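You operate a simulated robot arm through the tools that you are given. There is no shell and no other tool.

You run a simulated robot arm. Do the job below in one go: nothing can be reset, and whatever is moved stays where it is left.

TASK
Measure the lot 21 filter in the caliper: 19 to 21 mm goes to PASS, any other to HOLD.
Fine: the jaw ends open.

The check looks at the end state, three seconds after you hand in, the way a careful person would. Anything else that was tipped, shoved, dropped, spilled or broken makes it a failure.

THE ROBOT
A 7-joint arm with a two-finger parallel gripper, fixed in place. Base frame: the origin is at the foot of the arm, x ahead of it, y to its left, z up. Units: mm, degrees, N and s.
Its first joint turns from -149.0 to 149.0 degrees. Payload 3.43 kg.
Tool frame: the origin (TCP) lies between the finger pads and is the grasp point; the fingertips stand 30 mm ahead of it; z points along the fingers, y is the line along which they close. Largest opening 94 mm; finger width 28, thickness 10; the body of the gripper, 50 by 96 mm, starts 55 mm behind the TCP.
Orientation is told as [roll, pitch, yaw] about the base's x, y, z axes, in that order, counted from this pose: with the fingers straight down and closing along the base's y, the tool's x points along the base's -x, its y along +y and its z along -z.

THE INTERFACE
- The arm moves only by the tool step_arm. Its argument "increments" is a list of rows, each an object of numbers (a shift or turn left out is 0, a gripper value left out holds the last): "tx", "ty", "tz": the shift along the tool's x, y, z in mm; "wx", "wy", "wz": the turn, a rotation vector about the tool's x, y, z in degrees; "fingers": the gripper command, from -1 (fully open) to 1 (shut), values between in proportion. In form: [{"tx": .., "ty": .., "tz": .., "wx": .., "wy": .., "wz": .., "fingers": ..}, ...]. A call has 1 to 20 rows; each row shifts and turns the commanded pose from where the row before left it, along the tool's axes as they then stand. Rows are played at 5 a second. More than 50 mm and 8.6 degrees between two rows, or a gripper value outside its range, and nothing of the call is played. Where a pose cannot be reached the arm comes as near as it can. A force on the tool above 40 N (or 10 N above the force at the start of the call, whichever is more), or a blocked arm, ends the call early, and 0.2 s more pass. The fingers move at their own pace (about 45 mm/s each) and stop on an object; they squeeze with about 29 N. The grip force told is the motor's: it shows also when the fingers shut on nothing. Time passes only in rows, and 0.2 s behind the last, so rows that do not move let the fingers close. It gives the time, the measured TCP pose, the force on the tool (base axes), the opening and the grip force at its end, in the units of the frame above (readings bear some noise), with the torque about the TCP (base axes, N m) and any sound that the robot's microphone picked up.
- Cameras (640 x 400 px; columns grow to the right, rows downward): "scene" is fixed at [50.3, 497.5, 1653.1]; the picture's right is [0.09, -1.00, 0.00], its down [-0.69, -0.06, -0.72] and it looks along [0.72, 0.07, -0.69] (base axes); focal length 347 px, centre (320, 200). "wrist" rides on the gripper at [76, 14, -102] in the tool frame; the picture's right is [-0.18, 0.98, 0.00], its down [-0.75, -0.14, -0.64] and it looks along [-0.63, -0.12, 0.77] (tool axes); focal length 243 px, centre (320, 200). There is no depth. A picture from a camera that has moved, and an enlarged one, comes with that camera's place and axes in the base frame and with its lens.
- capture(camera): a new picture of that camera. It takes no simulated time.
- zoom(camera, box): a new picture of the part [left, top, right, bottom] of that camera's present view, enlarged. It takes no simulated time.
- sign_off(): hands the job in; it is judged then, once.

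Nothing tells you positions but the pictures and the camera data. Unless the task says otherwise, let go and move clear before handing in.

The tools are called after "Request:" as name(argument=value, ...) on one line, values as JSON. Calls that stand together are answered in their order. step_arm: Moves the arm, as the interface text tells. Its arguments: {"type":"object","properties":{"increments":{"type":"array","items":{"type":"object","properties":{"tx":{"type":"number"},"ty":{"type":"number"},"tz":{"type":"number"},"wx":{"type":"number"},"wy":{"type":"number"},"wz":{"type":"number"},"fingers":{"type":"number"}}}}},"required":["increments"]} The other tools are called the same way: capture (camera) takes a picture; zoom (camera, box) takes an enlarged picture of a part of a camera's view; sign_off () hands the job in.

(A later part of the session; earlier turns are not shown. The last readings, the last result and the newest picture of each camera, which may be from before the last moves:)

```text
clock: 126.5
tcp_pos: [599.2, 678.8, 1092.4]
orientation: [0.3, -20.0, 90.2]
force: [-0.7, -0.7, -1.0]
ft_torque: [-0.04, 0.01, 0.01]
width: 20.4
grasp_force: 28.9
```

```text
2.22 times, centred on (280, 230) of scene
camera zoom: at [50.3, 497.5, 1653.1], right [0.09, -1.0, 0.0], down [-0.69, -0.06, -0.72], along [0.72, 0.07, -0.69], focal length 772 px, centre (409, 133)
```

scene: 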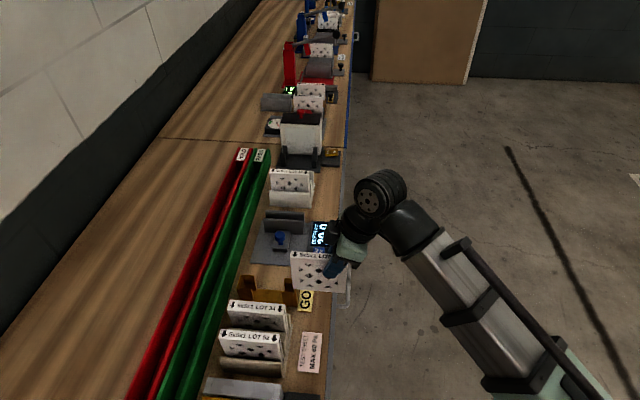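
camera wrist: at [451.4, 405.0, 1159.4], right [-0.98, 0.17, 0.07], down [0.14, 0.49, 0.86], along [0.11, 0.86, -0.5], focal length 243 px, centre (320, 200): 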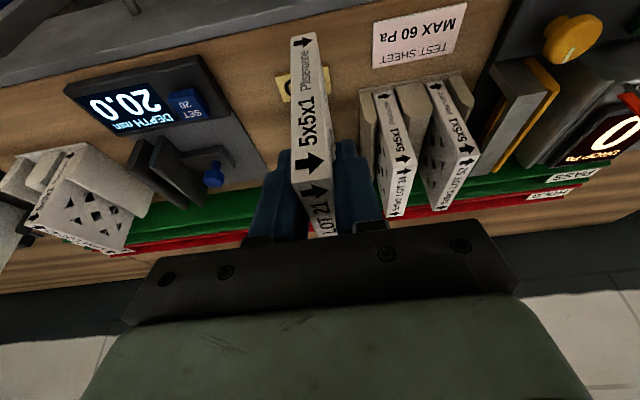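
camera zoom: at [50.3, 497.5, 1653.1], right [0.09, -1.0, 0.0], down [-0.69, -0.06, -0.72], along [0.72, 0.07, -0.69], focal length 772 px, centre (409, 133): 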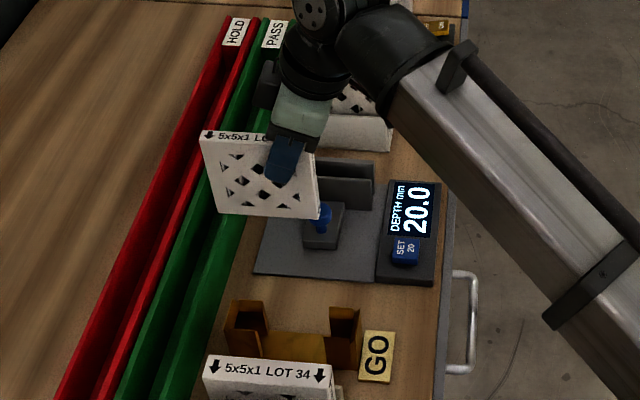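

The filter is over the open area with clearance all round. I'll turn it 90° about the vertical, keeping the tilt.

Request:
step_arm(increments=[{"wx": 0.684, "wz": 1.88}, {"wx": 1.197, "wz": 3.29}, {"wx": 1.686, "wz": 4.634}, {"wx": 1.686, "wz": 4.634}, {"wx": 1.686, "wz": 4.634}, {"wx": 1.686, "wz": 4.634}, {"wx": 1.686, "wz": 4.634}, {"wx": 1.686, "wz": 4.634}, {"wx": 1.686, "wz": 4.634}, {"wx": 1.686, "wz": 4.634}, {"wx": 1.686, "wz": 4.634}, {"wx": 1.686, "wz": 4.634}, {"wx": 1.686, "wz": 4.634}, {"wx": 1.686, "wz": 4.634}, {"wx": 1.686, "wz": 4.634}, {"wx": 1.686, "wz": 4.634}, {"wx": 1.686, "wz": 4.634}, {"wx": 1.686, "wz": 4.634}, {"wx": 1.197, "wz": 3.29}, {"wx": 0.684, "wz": 1.88}])

Request:
capture(camera="wrist")

Request:
capture(camera="scene")

```text
clock: 130.7
tcp_pos: [598.6, 679.5, 1091.6]
orientation: [-0.1, -19.9, 0.3]
force: [0.4, -0.1, 0.4]
ft_torque: [0.06, -0.03, -0.01]
width: 11.8
grasp_force: 0.2
```

```text
taken
camera wrist: at [493.5, 693.5, 1162.1], right [0.17, 0.98, 0.06], down [0.49, -0.14, 0.86], along [0.85, -0.11, -0.51], focal length 243 px, centre (320, 200)
```

wrist: 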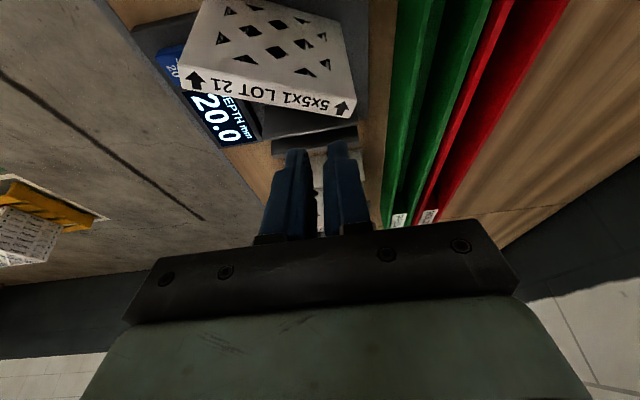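

```text
taken
```

scene: 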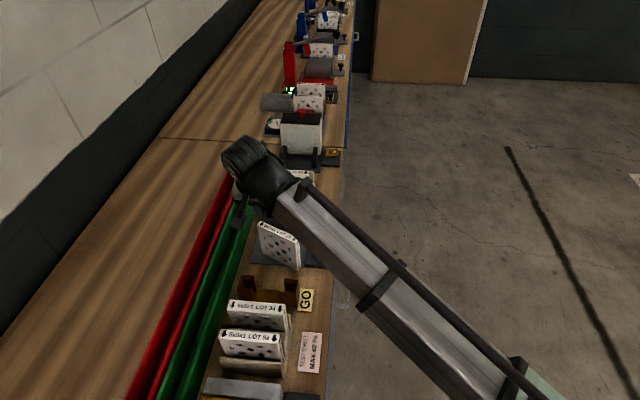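

The filter slipped out of the grip during the turn and has come to rest near the caliper. I'll look carefully before moving anything.

Request:
zoom(camera="scene", box=[230, 180, 350, 310])

Request:
zoom(camera="wrist", box=[100, 0, 420, 240])

Request:
zoom(camera="scene", box=[250, 210, 310, 280])

```text
3.08 times, centred on (290, 245) of scene
camera zoom: at [50.3, 497.5, 1653.1], right [0.09, -1.0, 0.0], down [-0.69, -0.06, -0.72], along [0.72, 0.07, -0.69], focal length 1068 px, centre (412, 62)
```

zoom: 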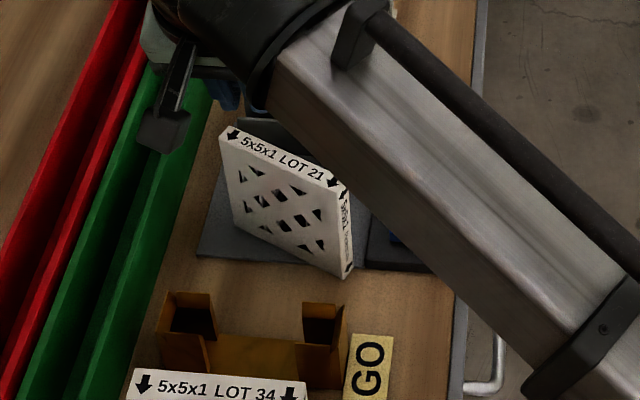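

```text
1.67 times, centred on (260, 120) of wrist
camera zoom: at [493.5, 693.5, 1162.1], right [0.17, 0.98, 0.06], down [0.49, -0.14, 0.86], along [0.85, -0.11, -0.51], focal length 404 px, centre (420, 333)
```

zoom: 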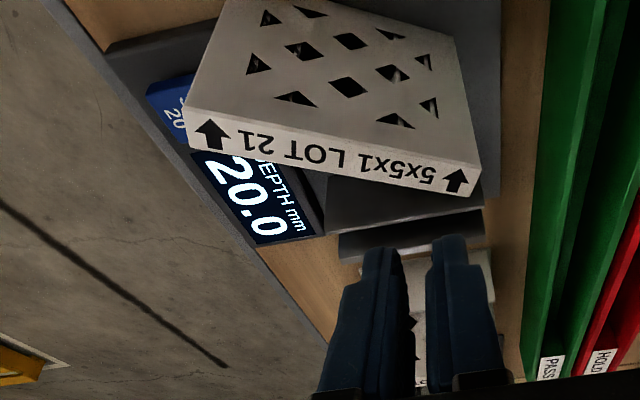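

```text
5.71 times, centred on (280, 245) of scene
camera zoom: at [50.3, 497.5, 1653.1], right [0.09, -1.0, 0.0], down [-0.69, -0.06, -0.72], along [0.72, 0.07, -0.69], focal length 1984 px, centre (549, -57)
```

zoom: 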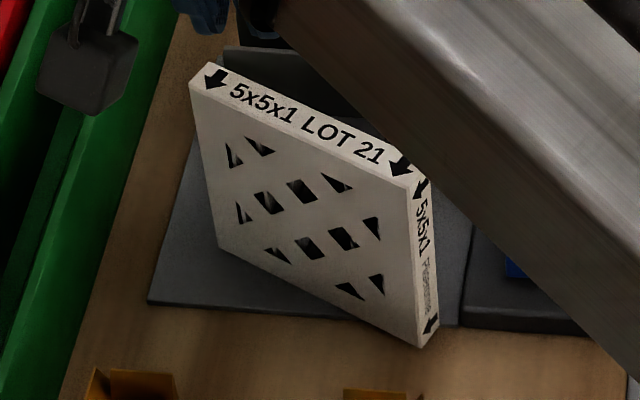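

The filter landed upright on the caliper's base in front of the knob, turned about 23°, and nothing else seems disturbed (the display still reads 20.0). The turn was too brisk, so I'll re-grip it square to its faces and turn much more slowly. First I rotate the empty tool to match its heading of about 68° yaw.

Request:
step_arm(increments=[{"wx": -0.5, "wz": -1.4, "fingers": 0.3}, {"wx": -1, "wz": -2.75}, {"wx": -1.36, "wz": -3.74}, {"wx": -1.36, "wz": -3.74}, {"wx": -1.36, "wz": -3.74}, {"wx": -1.36, "wz": -3.74}, {"wx": -1.36, "wz": -3.74}, {"wx": -1.36, "wz": -3.74}, {"wx": -1.36, "wz": -3.74}, {"wx": -1.36, "wz": -3.74}, {"wx": -1.36, "wz": -3.74}, {"wx": -1.36, "wz": -3.74}, {"wx": -1.36, "wz": -3.74}, {"wx": -1.36, "wz": -3.74}, {"wx": -1.36, "wz": -3.74}, {"wx": -1.36, "wz": -3.74}, {"wx": -1.36, "wz": -3.74}, {"wx": -1, "wz": -2.75}, {"wx": -0.5, "wz": -1.4}, {}])

Request:
capture(camera="wrist")

Request:
zoom(camera="scene", box=[230, 180, 350, 310])

```text
clock: 134.8
tcp_pos: [600.4, 678.4, 1091.2]
orientation: [0.0, -19.9, 69.0]
force: [0.2, -0.7, -0.4]
ft_torque: [-0.02, 0.01, 0.02]
width: 33.2
grasp_force: 0.0
```

```text
taken
camera wrist: at [548.6, 585.7, 1162.2], right [-0.86, 0.51, 0.06], down [0.31, 0.41, 0.86], along [0.42, 0.76, -0.51], focal length 243 px, centre (320, 200)
```

wrist: 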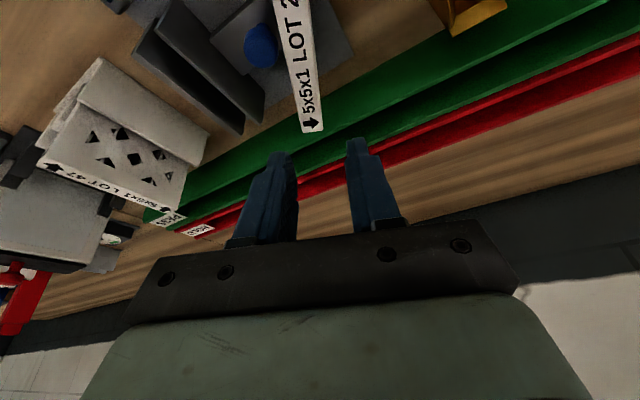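

```text
3.08 times, centred on (290, 245) of scene
camera zoom: at [50.3, 497.5, 1653.1], right [0.09, -1.0, 0.0], down [-0.69, -0.06, -0.72], along [0.72, 0.07, -0.69], focal length 1068 px, centre (412, 62)
```

zoom: 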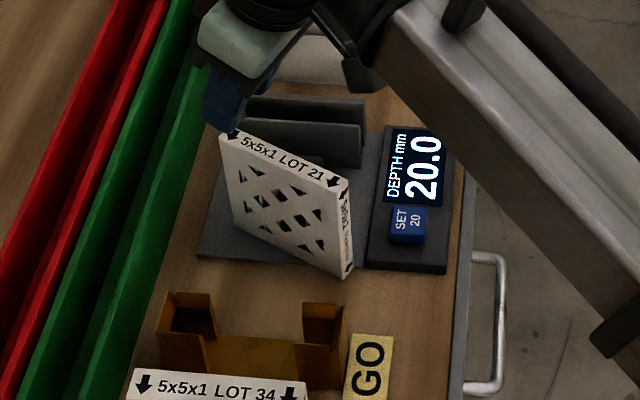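

I'll move back along the filter's length to a stand-off and look down its edge.

Request:
step_arm(increments=[{"tx": 5, "tz": -0.4}, {"tx": 10, "tz": -0.8}, {"tx": 13, "tz": -1}, {"tx": 13, "tz": -1}, {"tx": 13, "tz": -1}, {"tx": 13, "tz": -1}, {"tx": 10, "tz": -0.8}, {"tx": 5, "tz": -0.4, "ty": -1}, {}])

Request:
capture(camera="wrist")

Request:
zoom(camera="wrist", box=[220, 40, 420, 240])

```text
clock: 136.8
tcp_pos: [571.7, 603.2, 1070.6]
orientation: [0.1, -19.9, 68.9]
force: [0.0, 0.6, 0.9]
ft_torque: [-0.04, 0.0, 0.02]
width: 33.0
grasp_force: 0.1
```

```text
taken
camera wrist: at [522.0, 510.6, 1140.9], right [-0.85, 0.51, 0.06], down [0.31, 0.41, 0.86], along [0.42, 0.76, -0.51], focal length 243 px, centre (320, 200)
```

wrist: 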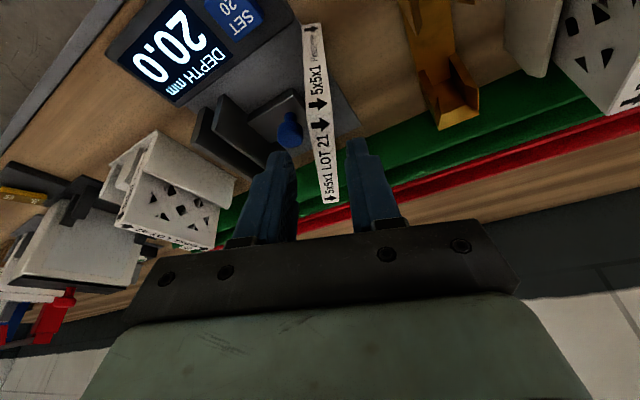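

```text
2.00 times, centred on (320, 140) of wrist
camera zoom: at [522.0, 510.6, 1140.9], right [-0.85, 0.51, 0.06], down [0.31, 0.41, 0.86], along [0.42, 0.76, -0.51], focal length 485 px, centre (320, 320)
```

zoom: 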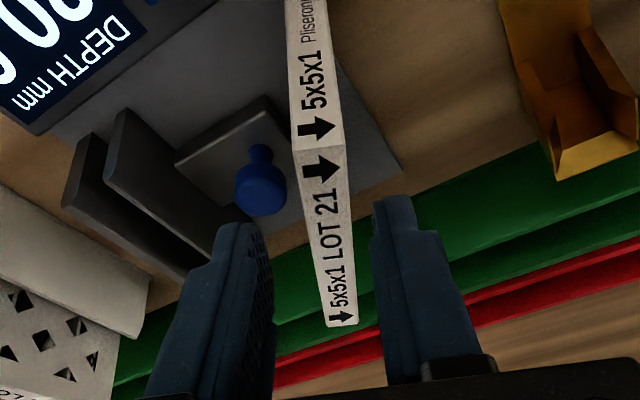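

The filter's heading is about 65°, so I'll fine-turn the tool by −4°, re-centre and check.

Request:
step_arm(increments=[{"wx": 0.45, "wz": 1.25}, {"wx": 0.46, "wz": 1.25, "ty": 0.9}, {"wx": 0.46, "wz": 1.25, "ty": 0.9}, {}])

Request:
zoom(camera="wrist", box=[220, 40, 420, 240])

```text
clock: 137.8
tcp_pos: [570.7, 604.9, 1069.7]
orientation: [0.1, -20.0, 64.9]
force: [1.3, -0.7, -0.2]
ft_torque: [-0.03, -0.04, 0.01]
width: 32.7
grasp_force: 0.0
```

```text
2.00 times, centred on (320, 140) of wrist
camera zoom: at [513.3, 516.3, 1140.4], right [-0.82, 0.57, 0.06], down [0.34, 0.38, 0.86], along [0.47, 0.72, -0.51], focal length 485 px, centre (320, 320)
```

zoom: 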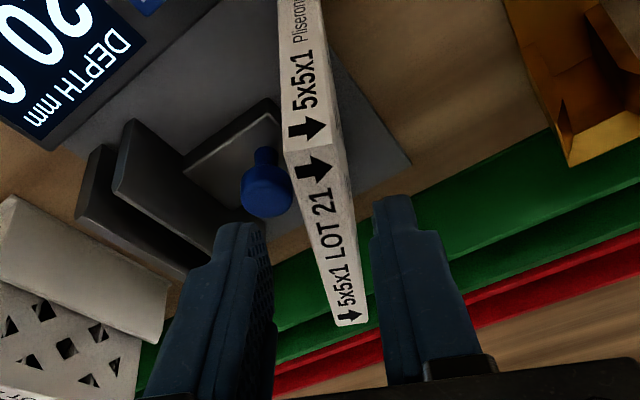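

The tool is now aligned with the filter. I'll shift 1.5 mm, descend along the tool axis and grip firmly.

Request:
step_arm(increments=[{"tz": 4, "ty": 0.8}, {"tz": 8, "ty": 0.7}, {"tz": 10}, {"tz": 12}, {"tz": 12}, {"tz": 10}, {"tz": 8}, {"tz": 4}, {"tz": 2.5}, {}])

Request:
zoom(camera="wrist", box=[220, 40, 420, 240])

Request:
zoom(camera="scene", box=[250, 190, 330, 280])

```text
clock: 140.1
tcp_pos: [577.6, 627.1, 1003.1]
orientation: [0.2, -20.0, 65.0]
force: [0.1, 0.7, -0.6]
ft_torque: [0.0, -0.02, 0.03]
width: 32.7
grasp_force: 0.0
```

```text
2.00 times, centred on (320, 140) of wrist
camera zoom: at [521.2, 538.0, 1073.5], right [-0.82, 0.57, 0.06], down [0.34, 0.38, 0.86], along [0.47, 0.72, -0.51], focal length 485 px, centre (320, 320)
```

zoom: 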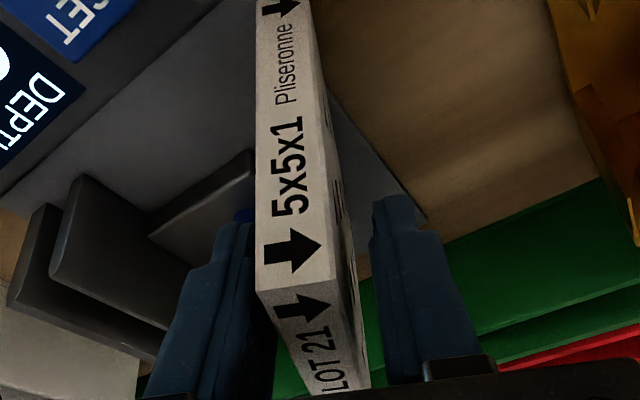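

```text
4.44 times, centred on (290, 235) of scene
camera zoom: at [50.3, 497.5, 1653.1], right [0.09, -1.0, 0.0], down [-0.69, -0.06, -0.72], along [0.72, 0.07, -0.69], focal length 1543 px, centre (453, 44)
```

zoom: 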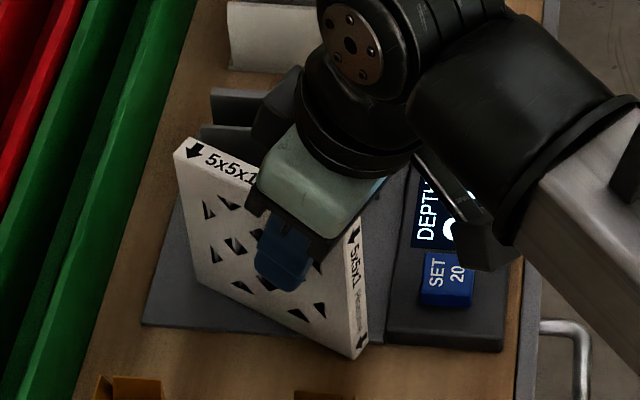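

Request:
step_arm(increments=[{"fingers": 0.42}, {}, {"fingers": 0.5}, {}, {"fingers": 0.58}, {}, {"fingers": 0.7}, {}, {"fingers": 0.9}, {}, {}])

Request:
zoom(camera="wrist", box=[220, 40, 420, 240])

Request:
zoom(camera="scene", box=[250, 190, 330, 280])

```text
clock: 142.4
tcp_pos: [578.1, 626.3, 1002.8]
orientation: [0.1, -19.9, 64.9]
force: [0.4, 0.2, 1.6]
ft_torque: [0.01, 0.0, 0.03]
width: 20.6
grasp_force: 29.2
```

```text
2.00 times, centred on (320, 140) of wrist
camera zoom: at [521.3, 537.9, 1073.6], right [-0.82, 0.57, 0.06], down [0.34, 0.38, 0.86], along [0.47, 0.72, -0.51], focal length 485 px, centre (320, 320)
```

zoom: 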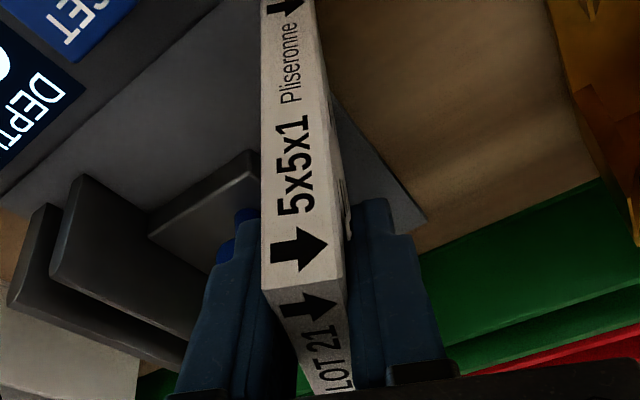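

```text
4.44 times, centred on (290, 235) of scene
camera zoom: at [50.3, 497.5, 1653.1], right [0.09, -1.0, 0.0], down [-0.69, -0.06, -0.72], along [0.72, 0.07, -0.69], focal length 1543 px, centre (453, 44)
```

zoom: 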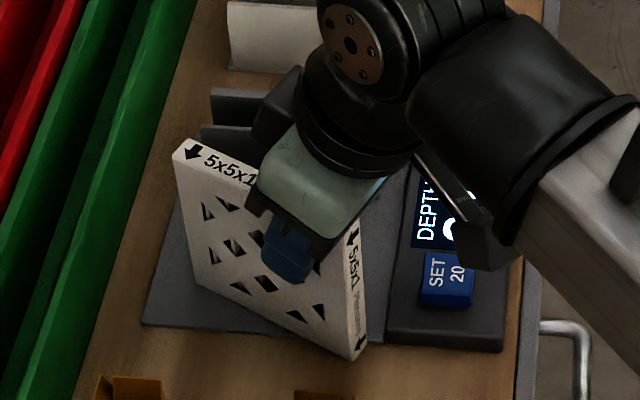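

Gripped firmly (29 N). I'll lift straight up, gently.

Request:
step_arm(increments=[{"tx": -0.7, "tz": -1.9}, {"tx": -1.4, "tz": -3.8}, {"tx": -2, "tz": -5.6}, {"tx": -2.4, "tz": -6.6}, {"tx": -2.4, "tz": -6.6}, {"tx": -2.4, "tz": -6.6}, {"tx": -2.4, "tz": -6.6}, {"tx": -2.4, "tz": -6.6}, {"tx": -2.4, "tz": -6.6}, {"tx": -2.4, "tz": -6.6}, {"tx": -2.4, "tz": -6.6}, {"tx": -2.4, "tz": -6.6}, {"tx": -2, "tz": -5.6}, {"tx": -1.4, "tz": -3.8}, {"tx": -0.7, "tz": -1.9}, {}])

Request:
zoom(camera="scene", box=[220, 160, 360, 290])

```text
clock: 145.8
tcp_pos: [579.1, 627.6, 1090.9]
orientation: [0.2, -19.9, 64.9]
force: [-0.7, -0.2, -1.3]
ft_torque: [-0.02, 0.04, 0.01]
width: 20.9
grasp_force: 28.7
```

```text
3.08 times, centred on (290, 225) of scene
camera zoom: at [50.3, 497.5, 1653.1], right [0.09, -1.0, 0.0], down [-0.69, -0.06, -0.72], along [0.72, 0.07, -0.69], focal length 1068 px, centre (412, 123)
```

zoom: 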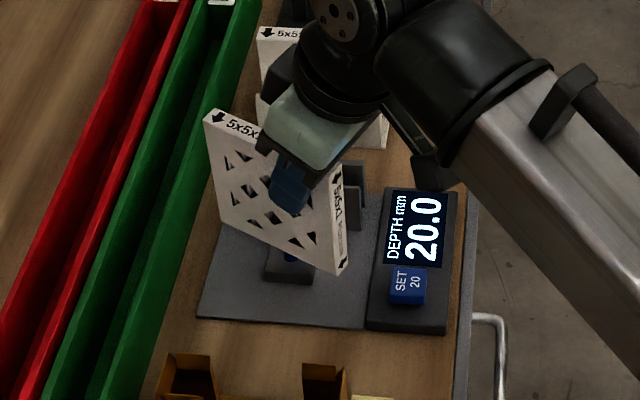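

It is lifted cleanly. Now a slow turn in two stages, checking the grip in between.

Request:
step_arm(increments=[{"wx": 0.14, "wz": 0.38}, {"wx": 0.27, "wz": 0.75}, {"wx": 0.41, "wz": 1.13}, {"wx": 0.51, "wz": 1.41}, {"wx": 0.55, "wz": 1.5}, {"wx": 0.55, "wz": 1.5}, {"wx": 0.55, "wz": 1.5}, {"wx": 0.55, "wz": 1.5}, {"wx": 0.55, "wz": 1.5}, {"wx": 0.55, "wz": 1.5}, {"wx": 0.55, "wz": 1.5}, {"wx": 0.55, "wz": 1.5}, {"wx": 0.41, "wz": 1.13}, {"wx": 0.27, "wz": 0.75}, {"wx": 0.14, "wz": 0.38}, {}])

Request:
zoom(camera="scene", box=[220, 160, 360, 290])

Request:
capture(camera="wrist")

```text
clock: 149.2
tcp_pos: [578.8, 626.3, 1091.1]
orientation: [0.0, -20.0, 45.8]
force: [0.6, 0.1, -0.7]
ft_torque: [0.02, 0.01, -0.01]
width: 20.7
grasp_force: 29.2
```

```text
3.08 times, centred on (290, 225) of scene
camera zoom: at [50.3, 497.5, 1653.1], right [0.09, -1.0, 0.0], down [-0.69, -0.06, -0.72], along [0.72, 0.07, -0.69], focal length 1068 px, centre (412, 123)
```

zoom: 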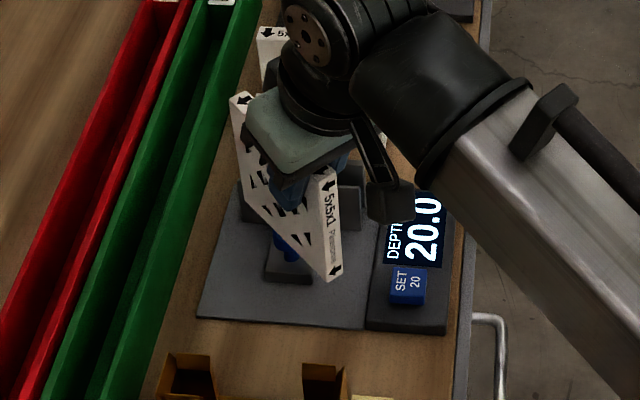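

```text
taken
camera wrist: at [495.2, 561.9, 1161.0], right [-0.58, 0.81, 0.06], down [0.44, 0.25, 0.86], along [0.68, 0.53, -0.51], focal length 243 px, centre (320, 200)
```

wrist: 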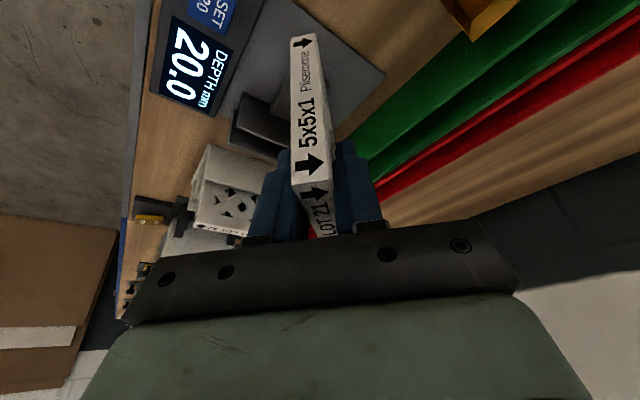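

Grip is solid. Continuing the slow turn.

Request:
step_arm(increments=[{"wx": 0.14, "wz": 0.38}, {"wx": 0.27, "wz": 0.75}, {"wx": 0.41, "wz": 1.13}, {"wx": 0.55, "wz": 1.5}, {"wx": 0.55, "wz": 1.5}, {"wx": 0.55, "wz": 1.5}, {"wx": 0.55, "wz": 1.5}, {"wx": 0.55, "wz": 1.5}, {"wx": 0.55, "wz": 1.5}, {"wx": 0.55, "wz": 1.5}, {"wx": 0.55, "wz": 1.5}, {"wx": 0.55, "wz": 1.5}, {"wx": 0.55, "wz": 1.5}, {"wx": 0.55, "wz": 1.5}, {"wx": 0.55, "wz": 1.5}, {"wx": 0.55, "wz": 1.5}, {"wx": 0.41, "wz": 1.13}, {"wx": 0.27, "wz": 0.75}, {"wx": 0.14, "wz": 0.38}, {}])

Request:
step_arm(increments=[{"wx": 0.14, "wz": 0.38}, {"wx": 0.27, "wz": 0.75}, {"wx": 0.41, "wz": 1.13}, {"wx": 0.55, "wz": 1.5}, {"wx": 0.55, "wz": 1.5}, {"wx": 0.55, "wz": 1.5}, {"wx": 0.55, "wz": 1.5}, {"wx": 0.55, "wz": 1.5}, {"wx": 0.55, "wz": 1.5}, {"wx": 0.55, "wz": 1.5}, {"wx": 0.55, "wz": 1.5}, {"wx": 0.55, "wz": 1.5}, {"wx": 0.41, "wz": 1.13}, {"wx": 0.27, "wz": 0.75}, {"wx": 0.14, "wz": 0.38}, {}])

Request:
capture(camera="wrist")

Request:
capture(camera="scene")

```text
clock: 153.4
tcp_pos: [578.7, 627.6, 1092.1]
orientation: [-0.2, -19.9, 20.4]
force: [0.4, -0.5, -0.2]
ft_torque: [-0.02, -0.01, 0.01]
width: 20.4
grasp_force: 28.8
```

```text
clock: 156.8
tcp_pos: [579.6, 627.9, 1090.2]
orientation: [-0.1, -19.8, 1.2]
force: [0.5, 0.4, -1.7]
ft_torque: [-0.02, 0.04, 0.03]
width: 20.6
grasp_force: 29.0
```

```text
taken
camera wrist: at [473.4, 640.9, 1161.1], right [0.15, 0.99, 0.06], down [0.49, -0.13, 0.86], along [0.86, -0.1, -0.51], focal length 243 px, centre (320, 200)
```

wrist: 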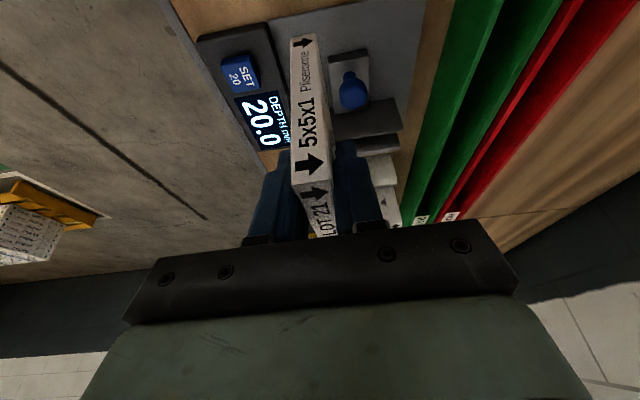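

```text
taken
```

scene: 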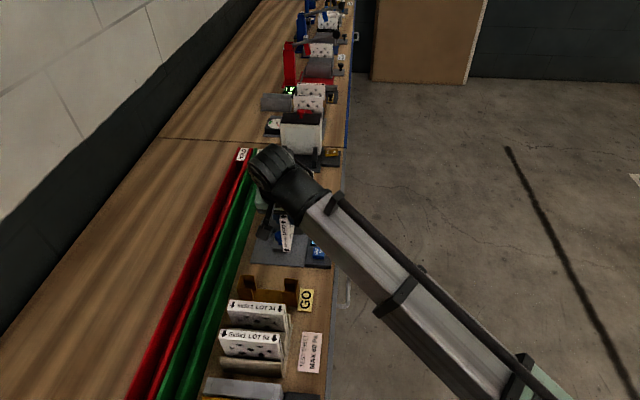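

The filter is now aligned with the troughs. I'll zoom on the troughs to refine the HOLD channel's centreline.

Request:
zoom(camera="wrist", box=[380, 0, 640, 180])

Request:
zoom(camera="wrist", box=[440, 80, 560, 160])

```text
2.22 times, centred on (510, 90) of wrist
camera zoom: at [473.4, 640.9, 1161.1], right [0.15, 0.99, 0.06], down [0.49, -0.13, 0.86], along [0.86, -0.1, -0.51], focal length 539 px, centre (-102, 444)
```

zoom: 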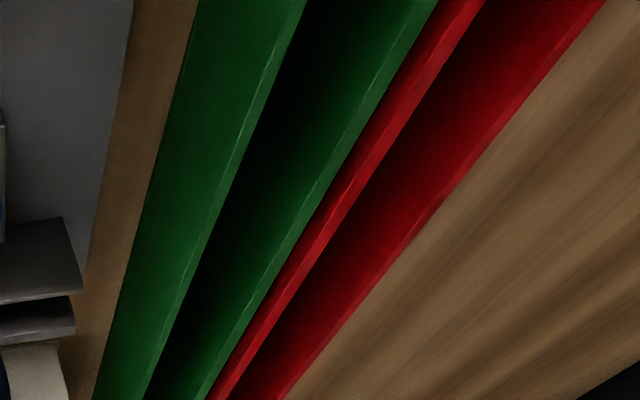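

```text
5.00 times, centred on (500, 120) of wrist
camera zoom: at [473.4, 640.9, 1161.1], right [0.15, 0.99, 0.06], down [0.49, -0.13, 0.86], along [0.86, -0.1, -0.51], focal length 1213 px, centre (-580, 600)
```

zoom: 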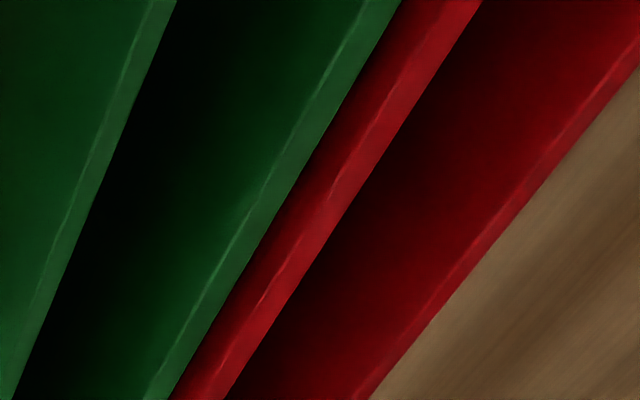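

HOLD's inner channel is centred at y of about 838 and is about 36 mm wide, which suits the 17 mm filter. I'll move diagonally, staying clear of lots 34 and 52, and check at each stage.

Request:
step_arm(increments=[{"wx": 0.2, "wz": 0.55}, {"wx": 0.21, "wz": 0.58}, {"tx": 3, "tz": -1.1, "ty": 5}, {"tx": 6, "tz": -2.2, "ty": 9}, {"tx": 8, "tz": -2.9, "ty": 12}, {"tx": 8, "tz": -2.9, "ty": 13}, {"tx": 8, "tz": -2.9, "ty": 13}, {"tx": 8, "tz": -2.9, "ty": 13}, {"tx": 8, "tz": -2.9, "ty": 13}, {"tx": 8, "tz": -2.9, "ty": 13}, {"tx": 8, "tz": -2.9, "ty": 12}, {"tx": 6, "tz": -2.2, "ty": 9}, {"tx": 4, "tz": -1.5, "ty": 5}, {}])

Request:
capture(camera="wrist")

Request:
capture(camera="scene")

```text
clock: 159.8
tcp_pos: [500.0, 743.4, 1090.6]
orientation: [-0.1, -19.9, -0.1]
force: [-1.2, -0.2, -1.4]
ft_torque: [0.0, 0.05, 0.0]
width: 20.6
grasp_force: 28.7
```

```text
taken
camera wrist: at [394.7, 759.9, 1161.1], right [0.18, 0.98, 0.06], down [0.49, -0.14, 0.86], along [0.85, -0.12, -0.51], focal length 243 px, centre (320, 200)
```

wrist: 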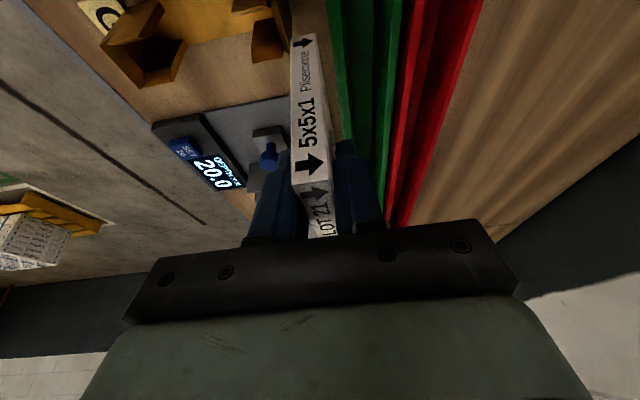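

```text
taken
```

scene: 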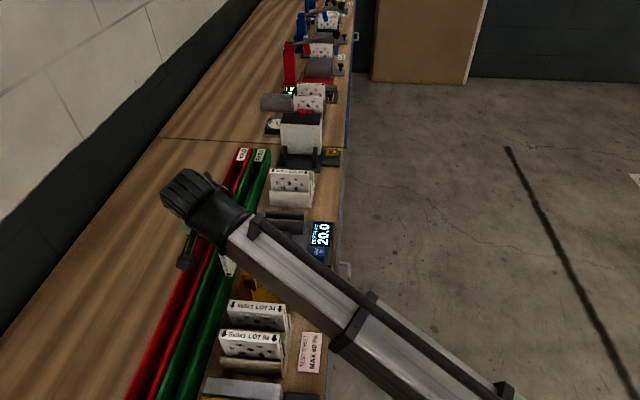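

All good. I'll continue to above the HOLD channel at x of about 375.

Request:
step_arm(increments=[{"tx": 4, "tz": -1.5, "ty": 4}, {"tx": 8, "tz": -2.9, "ty": 7}, {"tx": 11, "tz": -4, "ty": 9}, {"tx": 11, "tz": -4, "ty": 9}, {"tx": 11, "tz": -4, "ty": 9}, {"tx": 12, "tz": -3, "ty": 9.5}, {"tx": 12.5, "tz": -2.5, "ty": 9.5}, {"tx": 12.5, "tz": -2.5, "ty": 9.5}, {"tx": 12.5, "tz": -2.5, "ty": 9.5}, {"tx": 11, "tz": -2.5, "ty": 9}, {"tx": 8, "tz": -2, "ty": 6}, {"tx": 4, "tz": -1, "ty": 3.5}, {}])

Request:
capture(camera="wrist")

Request:
capture(camera="scene")

```text
clock: 162.7
tcp_pos: [378.3, 839.3, 1079.6]
orientation: [-0.1, -19.9, 0.0]
force: [-0.9, -0.2, 0.3]
ft_torque: [0.02, 0.06, -0.02]
width: 21.0
grasp_force: 29.0
```

```text
taken
camera wrist: at [271.9, 854.8, 1150.3], right [0.18, 0.98, 0.06], down [0.49, -0.14, 0.86], along [0.85, -0.12, -0.51], focal length 243 px, centre (320, 200)
```

wrist: 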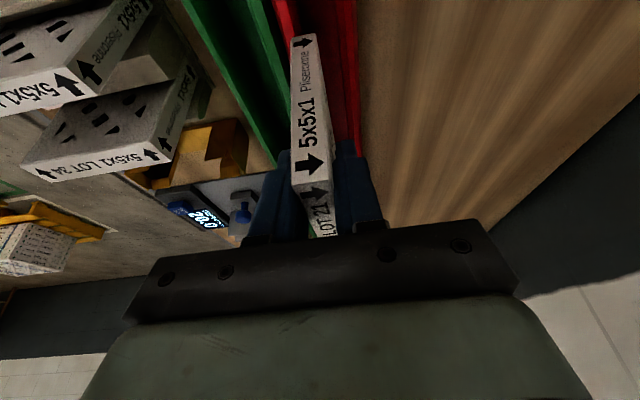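

```text
taken
```

scene: 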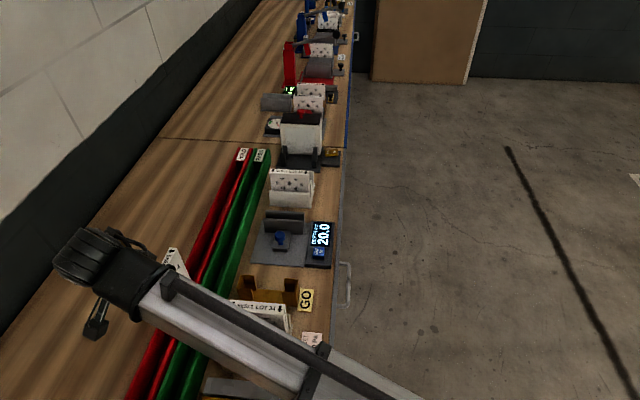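

The filter is over HOLD, and the forearm runs high (z of about 1300), well clear of everything. I'll check the centring between the red walls.

Request:
zoom(camera="wrist", box=[240, 0, 400, 120])

Request:
zoom(camera="scene", box=[100, 210, 240, 330])

```text
3.33 times, centred on (320, 60) of wrist
camera zoom: at [271.9, 854.8, 1150.3], right [0.18, 0.98, 0.06], down [0.49, -0.14, 0.86], along [0.85, -0.12, -0.51], focal length 809 px, centre (320, 667)
```

zoom: 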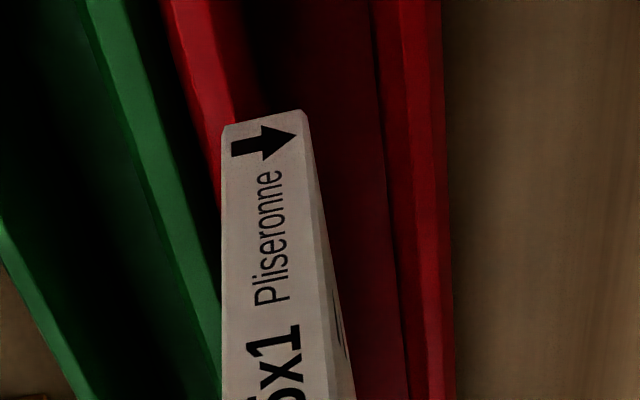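

```text
3.33 times, centred on (170, 270) of scene
camera zoom: at [50.3, 497.5, 1653.1], right [0.09, -1.0, 0.0], down [-0.69, -0.06, -0.72], along [0.72, 0.07, -0.69], focal length 1158 px, centre (820, -33)
```

zoom: 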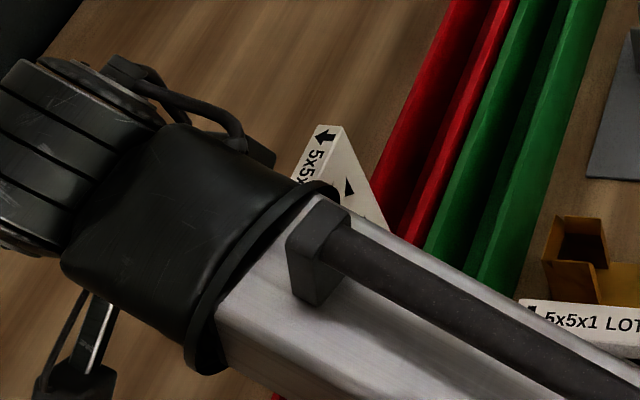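

From almost directly above, the channel's inner faces are at y of about 833 and 868, with the centre near 850. I need to shift about 9.5 mm further in +y.

Request:
step_arm(increments=[{"ty": 2.5}, {"ty": 4}, {"ty": 3}, {}])

Request:
zoom(camera="wrist", box=[240, 0, 400, 120])

```text
clock: 163.7
tcp_pos: [377.5, 847.8, 1080.3]
orientation: [0.0, -19.9, 0.0]
force: [-0.1, 0.0, -0.5]
ft_torque: [0.01, 0.05, -0.02]
width: 20.7
grasp_force: 29.4
```

```text
3.33 times, centred on (320, 60) of wrist
camera zoom: at [272.7, 864.6, 1151.1], right [0.18, 0.98, 0.06], down [0.49, -0.14, 0.86], along [0.85, -0.12, -0.51], focal length 809 px, centre (320, 667)
```

zoom: 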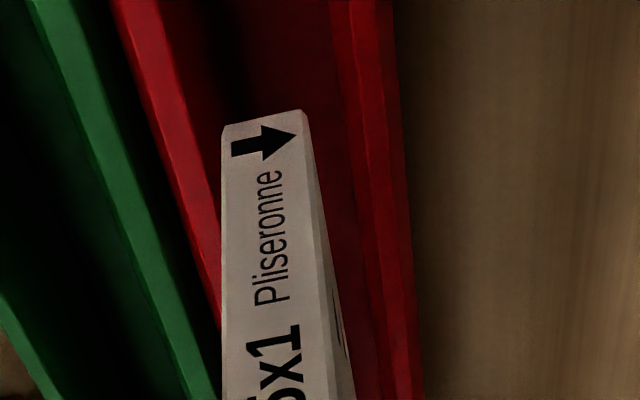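

The filter is centred in the channel (bottom at y of about 850.7, channel 832–868). I'll lower it between the walls in stages.

Request:
step_arm(increments=[{"tx": 0.7, "tz": 1.9}, {"tx": 1.7, "tz": 4.7}, {"tx": 2, "tz": 5.6}, {"tx": 2, "tz": 5.6}, {"tx": 2, "tz": 5.6}, {"tx": 2, "tz": 5.6}, {"tx": 1.7, "tz": 4.7}, {"tx": 0.7, "tz": 1.9}, {}])

Request:
zoom(camera="wrist", box=[240, 0, 400, 120])

Request:
zoom(camera="scene", box=[100, 210, 240, 330])

```text
clock: 165.7
tcp_pos: [377.2, 848.1, 1042.8]
orientation: [-0.1, -19.9, -0.1]
force: [0.5, -0.4, -1.1]
ft_torque: [0.02, 0.04, 0.02]
width: 20.6
grasp_force: 29.5
```

```text
3.33 times, centred on (320, 60) of wrist
camera zoom: at [271.7, 864.4, 1113.4], right [0.17, 0.98, 0.06], down [0.49, -0.14, 0.86], along [0.85, -0.12, -0.51], focal length 809 px, centre (320, 667)
```

zoom: 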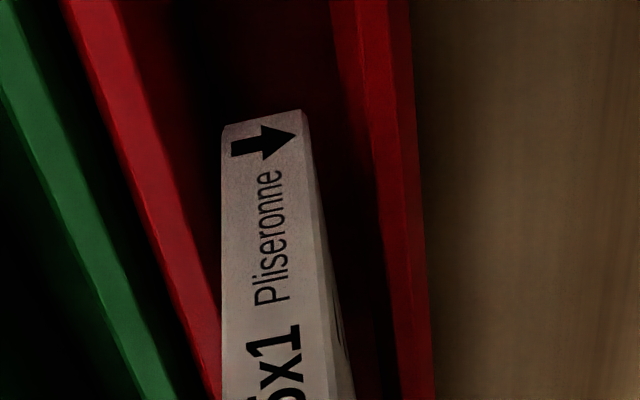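

```text
3.33 times, centred on (170, 270) of scene
camera zoom: at [50.3, 497.5, 1653.1], right [0.09, -1.0, 0.0], down [-0.69, -0.06, -0.72], along [0.72, 0.07, -0.69], focal length 1158 px, centre (820, -33)
```

zoom: 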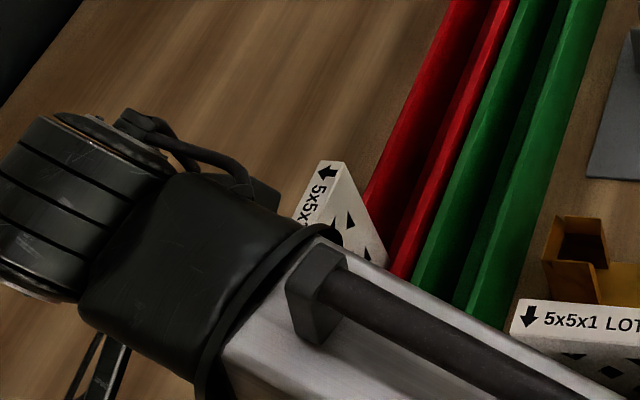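

The filter is entering the channel with room on both sides. I'll nudge 1.5 mm and lower further.

Request:
step_arm(increments=[{"ty": 0.8}, {"ty": 0.7, "tx": 0.7, "tz": 1.9}, {"tx": 1.4, "tz": 3.8}, {"tx": 1.7, "tz": 4.7}, {"tx": 1.7, "tz": 4.7}, {"tx": 1.7, "tz": 4.7}, {"tx": 1.4, "tz": 3.8}, {"tx": 1, "tz": 2.8}, {"tx": 0.7, "tz": 1.9}, {}])

Request:
capture(camera="wrist")

Request:
zoom(camera="wrist", box=[220, 40, 420, 240])

```text
clock: 167.8
tcp_pos: [378.6, 849.6, 1011.1]
orientation: [-0.1, -19.8, 0.0]
force: [-0.1, 0.6, 0.1]
ft_torque: [0.0, 0.01, 0.02]
width: 20.7
grasp_force: 29.2
```

```text
taken
camera wrist: at [273.0, 865.9, 1083.1], right [0.18, 0.98, 0.06], down [0.49, -0.14, 0.86], along [0.85, -0.12, -0.51], focal length 243 px, centre (320, 200)
```

wrist: 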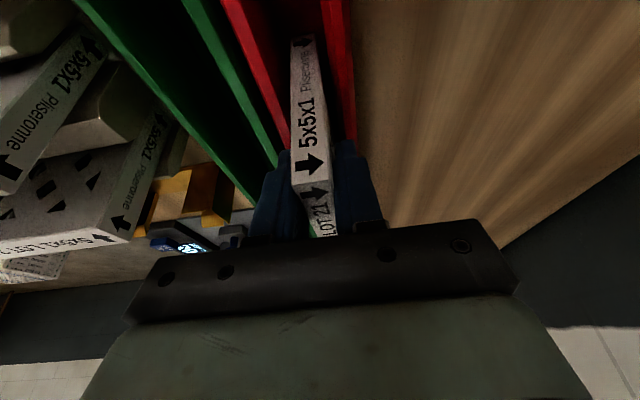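

```text
2.00 times, centred on (320, 140) of wrist
camera zoom: at [273.0, 865.9, 1083.1], right [0.18, 0.98, 0.06], down [0.49, -0.14, 0.86], along [0.85, -0.12, -0.51], focal length 485 px, centre (320, 320)
```

zoom: 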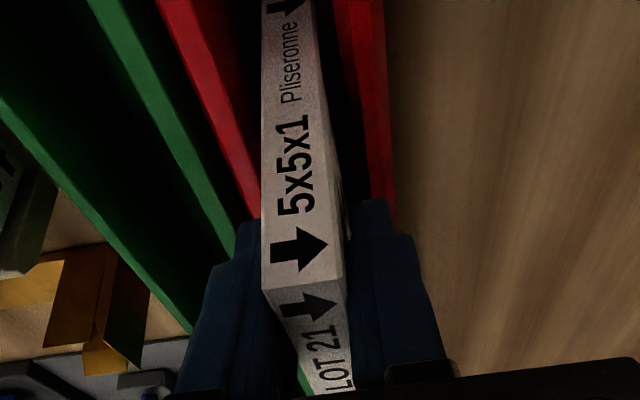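

The filter is well inside the channel. I'll lower in small steps and watch for floor or wall contact.

Request:
step_arm(increments=[{"tx": 0.51, "tz": 1.41}, {"tx": 0.51, "tz": 1.41}, {"tx": 0.34, "tz": 0.94}, {}])

Request:
step_arm(increments=[{"tx": 0.34, "tz": 0.94}, {"tx": 0.34, "tz": 0.94}, {}])

Request:
step_arm(increments=[{"tx": 0.34, "tz": 0.94}, {}])

Request:
step_arm(increments=[{"tx": 0.34, "tz": 0.94}, {}])

```text
clock: 168.8
tcp_pos: [378.2, 849.9, 1009.7]
orientation: [-0.1, -19.8, -0.1]
force: [-0.6, 0.7, -0.7]
ft_torque: [0.03, 0.02, -0.01]
width: 20.3
grasp_force: 29.0
```

```text
clock: 169.7
tcp_pos: [378.4, 849.4, 1006.9]
orientation: [-0.1, -19.8, 0.0]
force: [-0.2, 0.2, -0.9]
ft_torque: [0.01, 0.04, 0.0]
width: 20.6
grasp_force: 28.8
```

```text
clock: 170.2
tcp_pos: [376.0, 850.3, 1007.0]
orientation: [-0.1, -19.8, -0.1]
force: [-0.1, -0.5, -0.8]
ft_torque: [-0.01, 0.0, 0.01]
width: 20.9
grasp_force: 28.4
```

```text
clock: 170.8
tcp_pos: [377.9, 850.0, 1006.1]
orientation: [-0.2, -19.8, 0.0]
force: [-0.3, 0.4, -1.4]
ft_torque: [0.02, 0.02, 0.01]
width: 20.4
grasp_force: 28.8
```

Request:
step_arm(increments=[{"tx": 0.34, "tz": 0.94}, {"tx": 0.34, "tz": 0.94}, {}])

Request:
zoom(camera="wrist", box=[260, 100, 400, 220])

Request:
capture(camera="scene")

```text
clock: 171.7
tcp_pos: [378.1, 849.9, 1003.1]
orientation: [0.0, -20.0, -0.1]
force: [-1.8, -0.4, 3.8]
ft_torque: [0.03, -0.22, -0.01]
width: 20.3
grasp_force: 28.7
```

```text
3.33 times, centred on (330, 160) of wrist
camera zoom: at [272.7, 866.1, 1073.6], right [0.17, 0.98, 0.06], down [0.49, -0.14, 0.86], along [0.85, -0.12, -0.51], focal length 809 px, centre (287, 333)
```

zoom: 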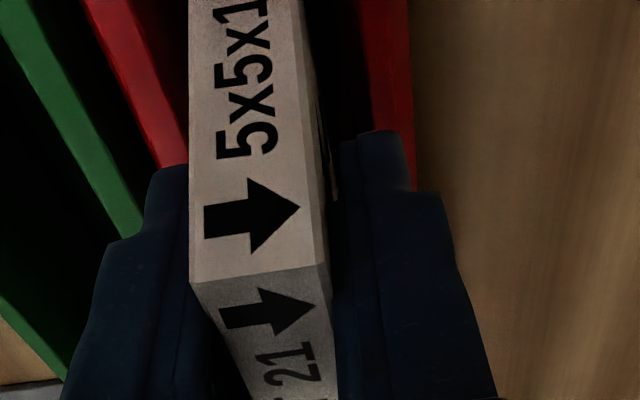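

```text
taken
```

scene: 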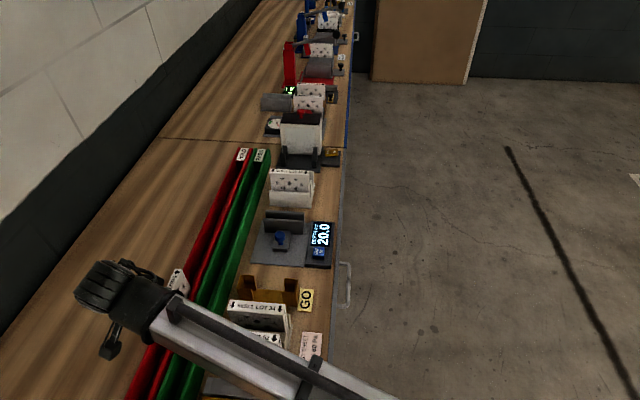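

Contact with the floor is starting (Fz +3.8 N). I'll go one more millimetre, then open gently and back away up along the tool axis.

Request:
step_arm(increments=[{"tx": 0.34, "tz": 0.94}, {}])

Request:
step_arm(increments=[{"fingers": 0.5}, {}, {"fingers": 0.42}, {}, {}])

Request:
zoom(camera="wrist", box=[260, 100, 400, 220])

```text
clock: 172.2
tcp_pos: [378.1, 850.8, 1004.5]
orientation: [-0.1, -19.8, -0.1]
force: [-4.6, 0.3, 15.5]
ft_torque: [0.0, -0.24, -0.02]
width: 20.7
grasp_force: 28.5
```

```text
clock: 173.4
tcp_pos: [378.3, 850.2, 1002.0]
orientation: [-0.1, -20.0, 0.0]
force: [-0.3, -1.4, -0.8]
ft_torque: [0.0, 0.02, -0.03]
width: 27.3
grasp_force: 0.0
```

```text
3.33 times, centred on (330, 160) of wrist
camera zoom: at [273.4, 866.2, 1072.4], right [0.18, 0.98, 0.06], down [0.49, -0.14, 0.86], along [0.85, -0.12, -0.51], focal length 809 px, centre (287, 333)
```

zoom: 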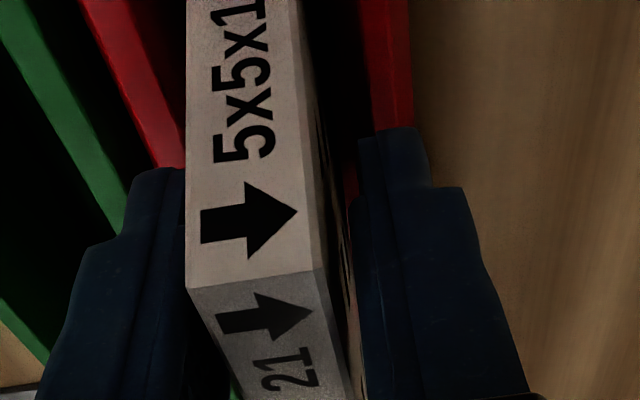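

The filter is standing in HOLD. It sits close to the near finger, so I'll shift 2 mm towards it and then withdraw slowly along the tool axis.

Request:
step_arm(increments=[{"ty": -1}, {"ty": -1}, {"tz": -2}, {"tz": -4}, {"tz": -7}, {"tz": -10}, {"tz": -12}, {"tz": -12}, {"tz": -12}, {"tz": -10}, {"tz": -6}, {}])

Request:
capture(camera="wrist")

Request:
capture(camera="scene")

```text
clock: 176.1
tcp_pos: [353.0, 848.2, 1071.4]
orientation: [-0.1, -19.8, -0.1]
force: [-0.2, 0.1, 0.4]
ft_torque: [-0.03, 0.02, -0.01]
width: 27.2
grasp_force: 0.2
```

```text
taken
camera wrist: at [247.5, 864.5, 1142.5], right [0.17, 0.98, 0.06], down [0.49, -0.14, 0.86], along [0.85, -0.12, -0.51], focal length 243 px, centre (320, 200)
```

wrist: 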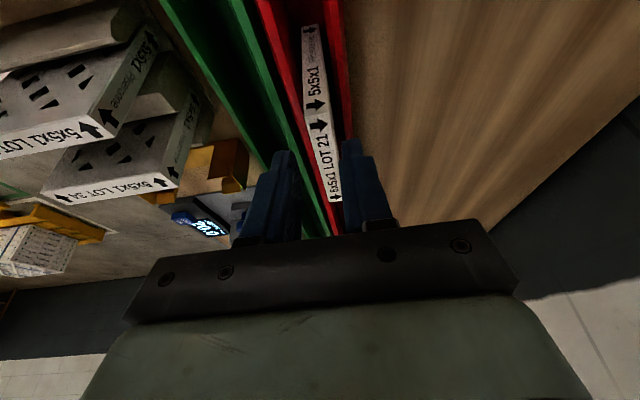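

```text
taken
```

scene: 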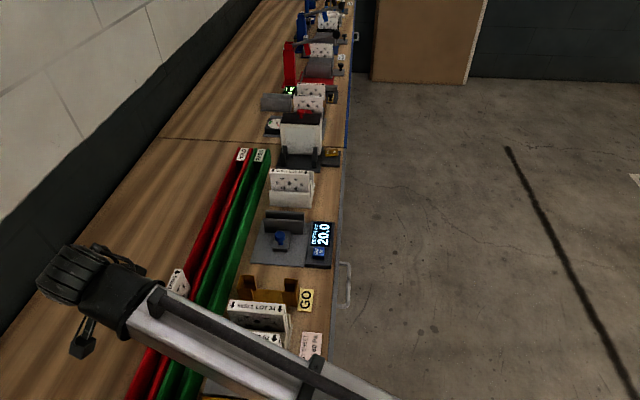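

Lot 21 stands in the HOLD trough. Now I'll return to the caliper to slide the jaw fully open, rising first and travelling back high.

Request:
step_arm(increments=[{"tx": -1.7, "tz": -4.7}, {"tx": -3.4, "tz": -9.4}, {"tx": -4, "tz": -6, "ty": -4}, {"tx": -8, "tz": 1, "ty": -10}, {"tx": -12, "tz": 4.2, "ty": -15}, {"tx": -12.5, "tz": 4.4, "ty": -16}, {"tx": -12.5, "tz": 4.4, "ty": -16}, {"tx": -12.5, "tz": 4.4, "ty": -16}, {"tx": -12.5, "tz": 4.4, "ty": -16}, {"tx": -12.5, "tz": 4.4, "ty": -16}, {"tx": -12.5, "tz": 4.4, "ty": -16}, {"tx": -12.5, "tz": 4.4, "ty": -16}, {"tx": -12.5, "tz": 4.4, "ty": -16}, {"tx": -12.5, "tz": 4.4, "ty": -16}, {"tx": -12.5, "tz": 4.4, "ty": -16}, {"tx": -12.5, "tz": 4.4, "ty": -16}, {"tx": -12.5, "tz": 4.4, "ty": -16}, {"tx": -12, "tz": 4.2, "ty": -14}, {"tx": -8, "tz": 2.9, "ty": -8}, {}])

Request:
step_arm(increments=[{"wy": 1.5}, {"wy": 3}, {"wy": 4}, {"wy": 4}, {"wy": 4}, {"wy": 2.5}, {"wy": 0.9}, {"fingers": -0.06}, {}])

Request:
capture(camera="wrist")

Request:
capture(camera="scene")

```text
clock: 180.2
tcp_pos: [554.9, 605.3, 1098.4]
orientation: [-0.1, -19.9, -0.1]
force: [-0.7, -0.1, 0.3]
ft_torque: [0.03, -0.02, -0.02]
width: 27.1
grasp_force: 0.0
```

```text
clock: 182.2
tcp_pos: [555.0, 604.3, 1099.1]
orientation: [-0.1, 0.0, 0.0]
force: [0.7, 0.1, 0.8]
ft_torque: [0.01, -0.01, 0.0]
width: 49.8
grasp_force: 0.0
```

```text
taken
camera wrist: at [479.8, 620.9, 1200.8], right [0.19, 0.98, 0.0], down [0.75, -0.14, 0.64], along [0.63, -0.12, -0.77], focal length 243 px, centre (320, 200)
```

wrist: 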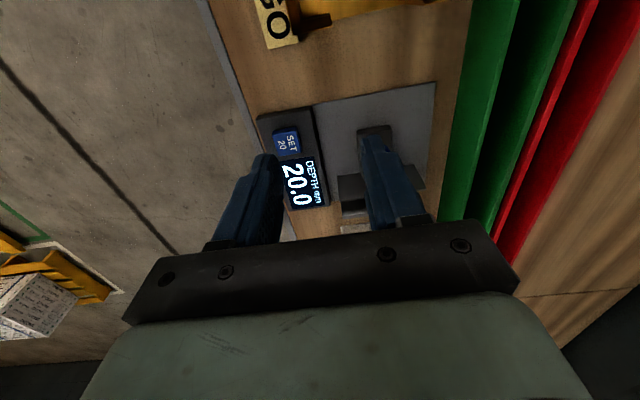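

```text
taken
```

scene: 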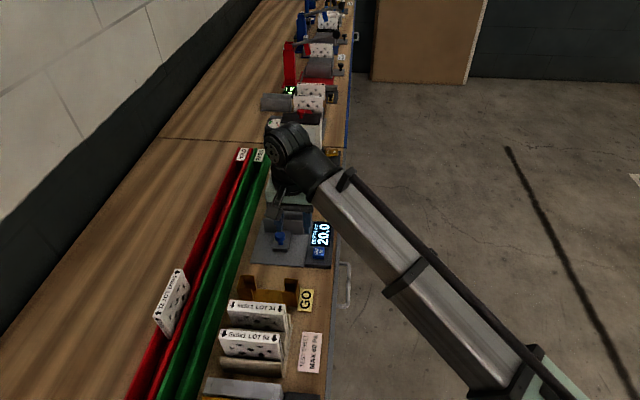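

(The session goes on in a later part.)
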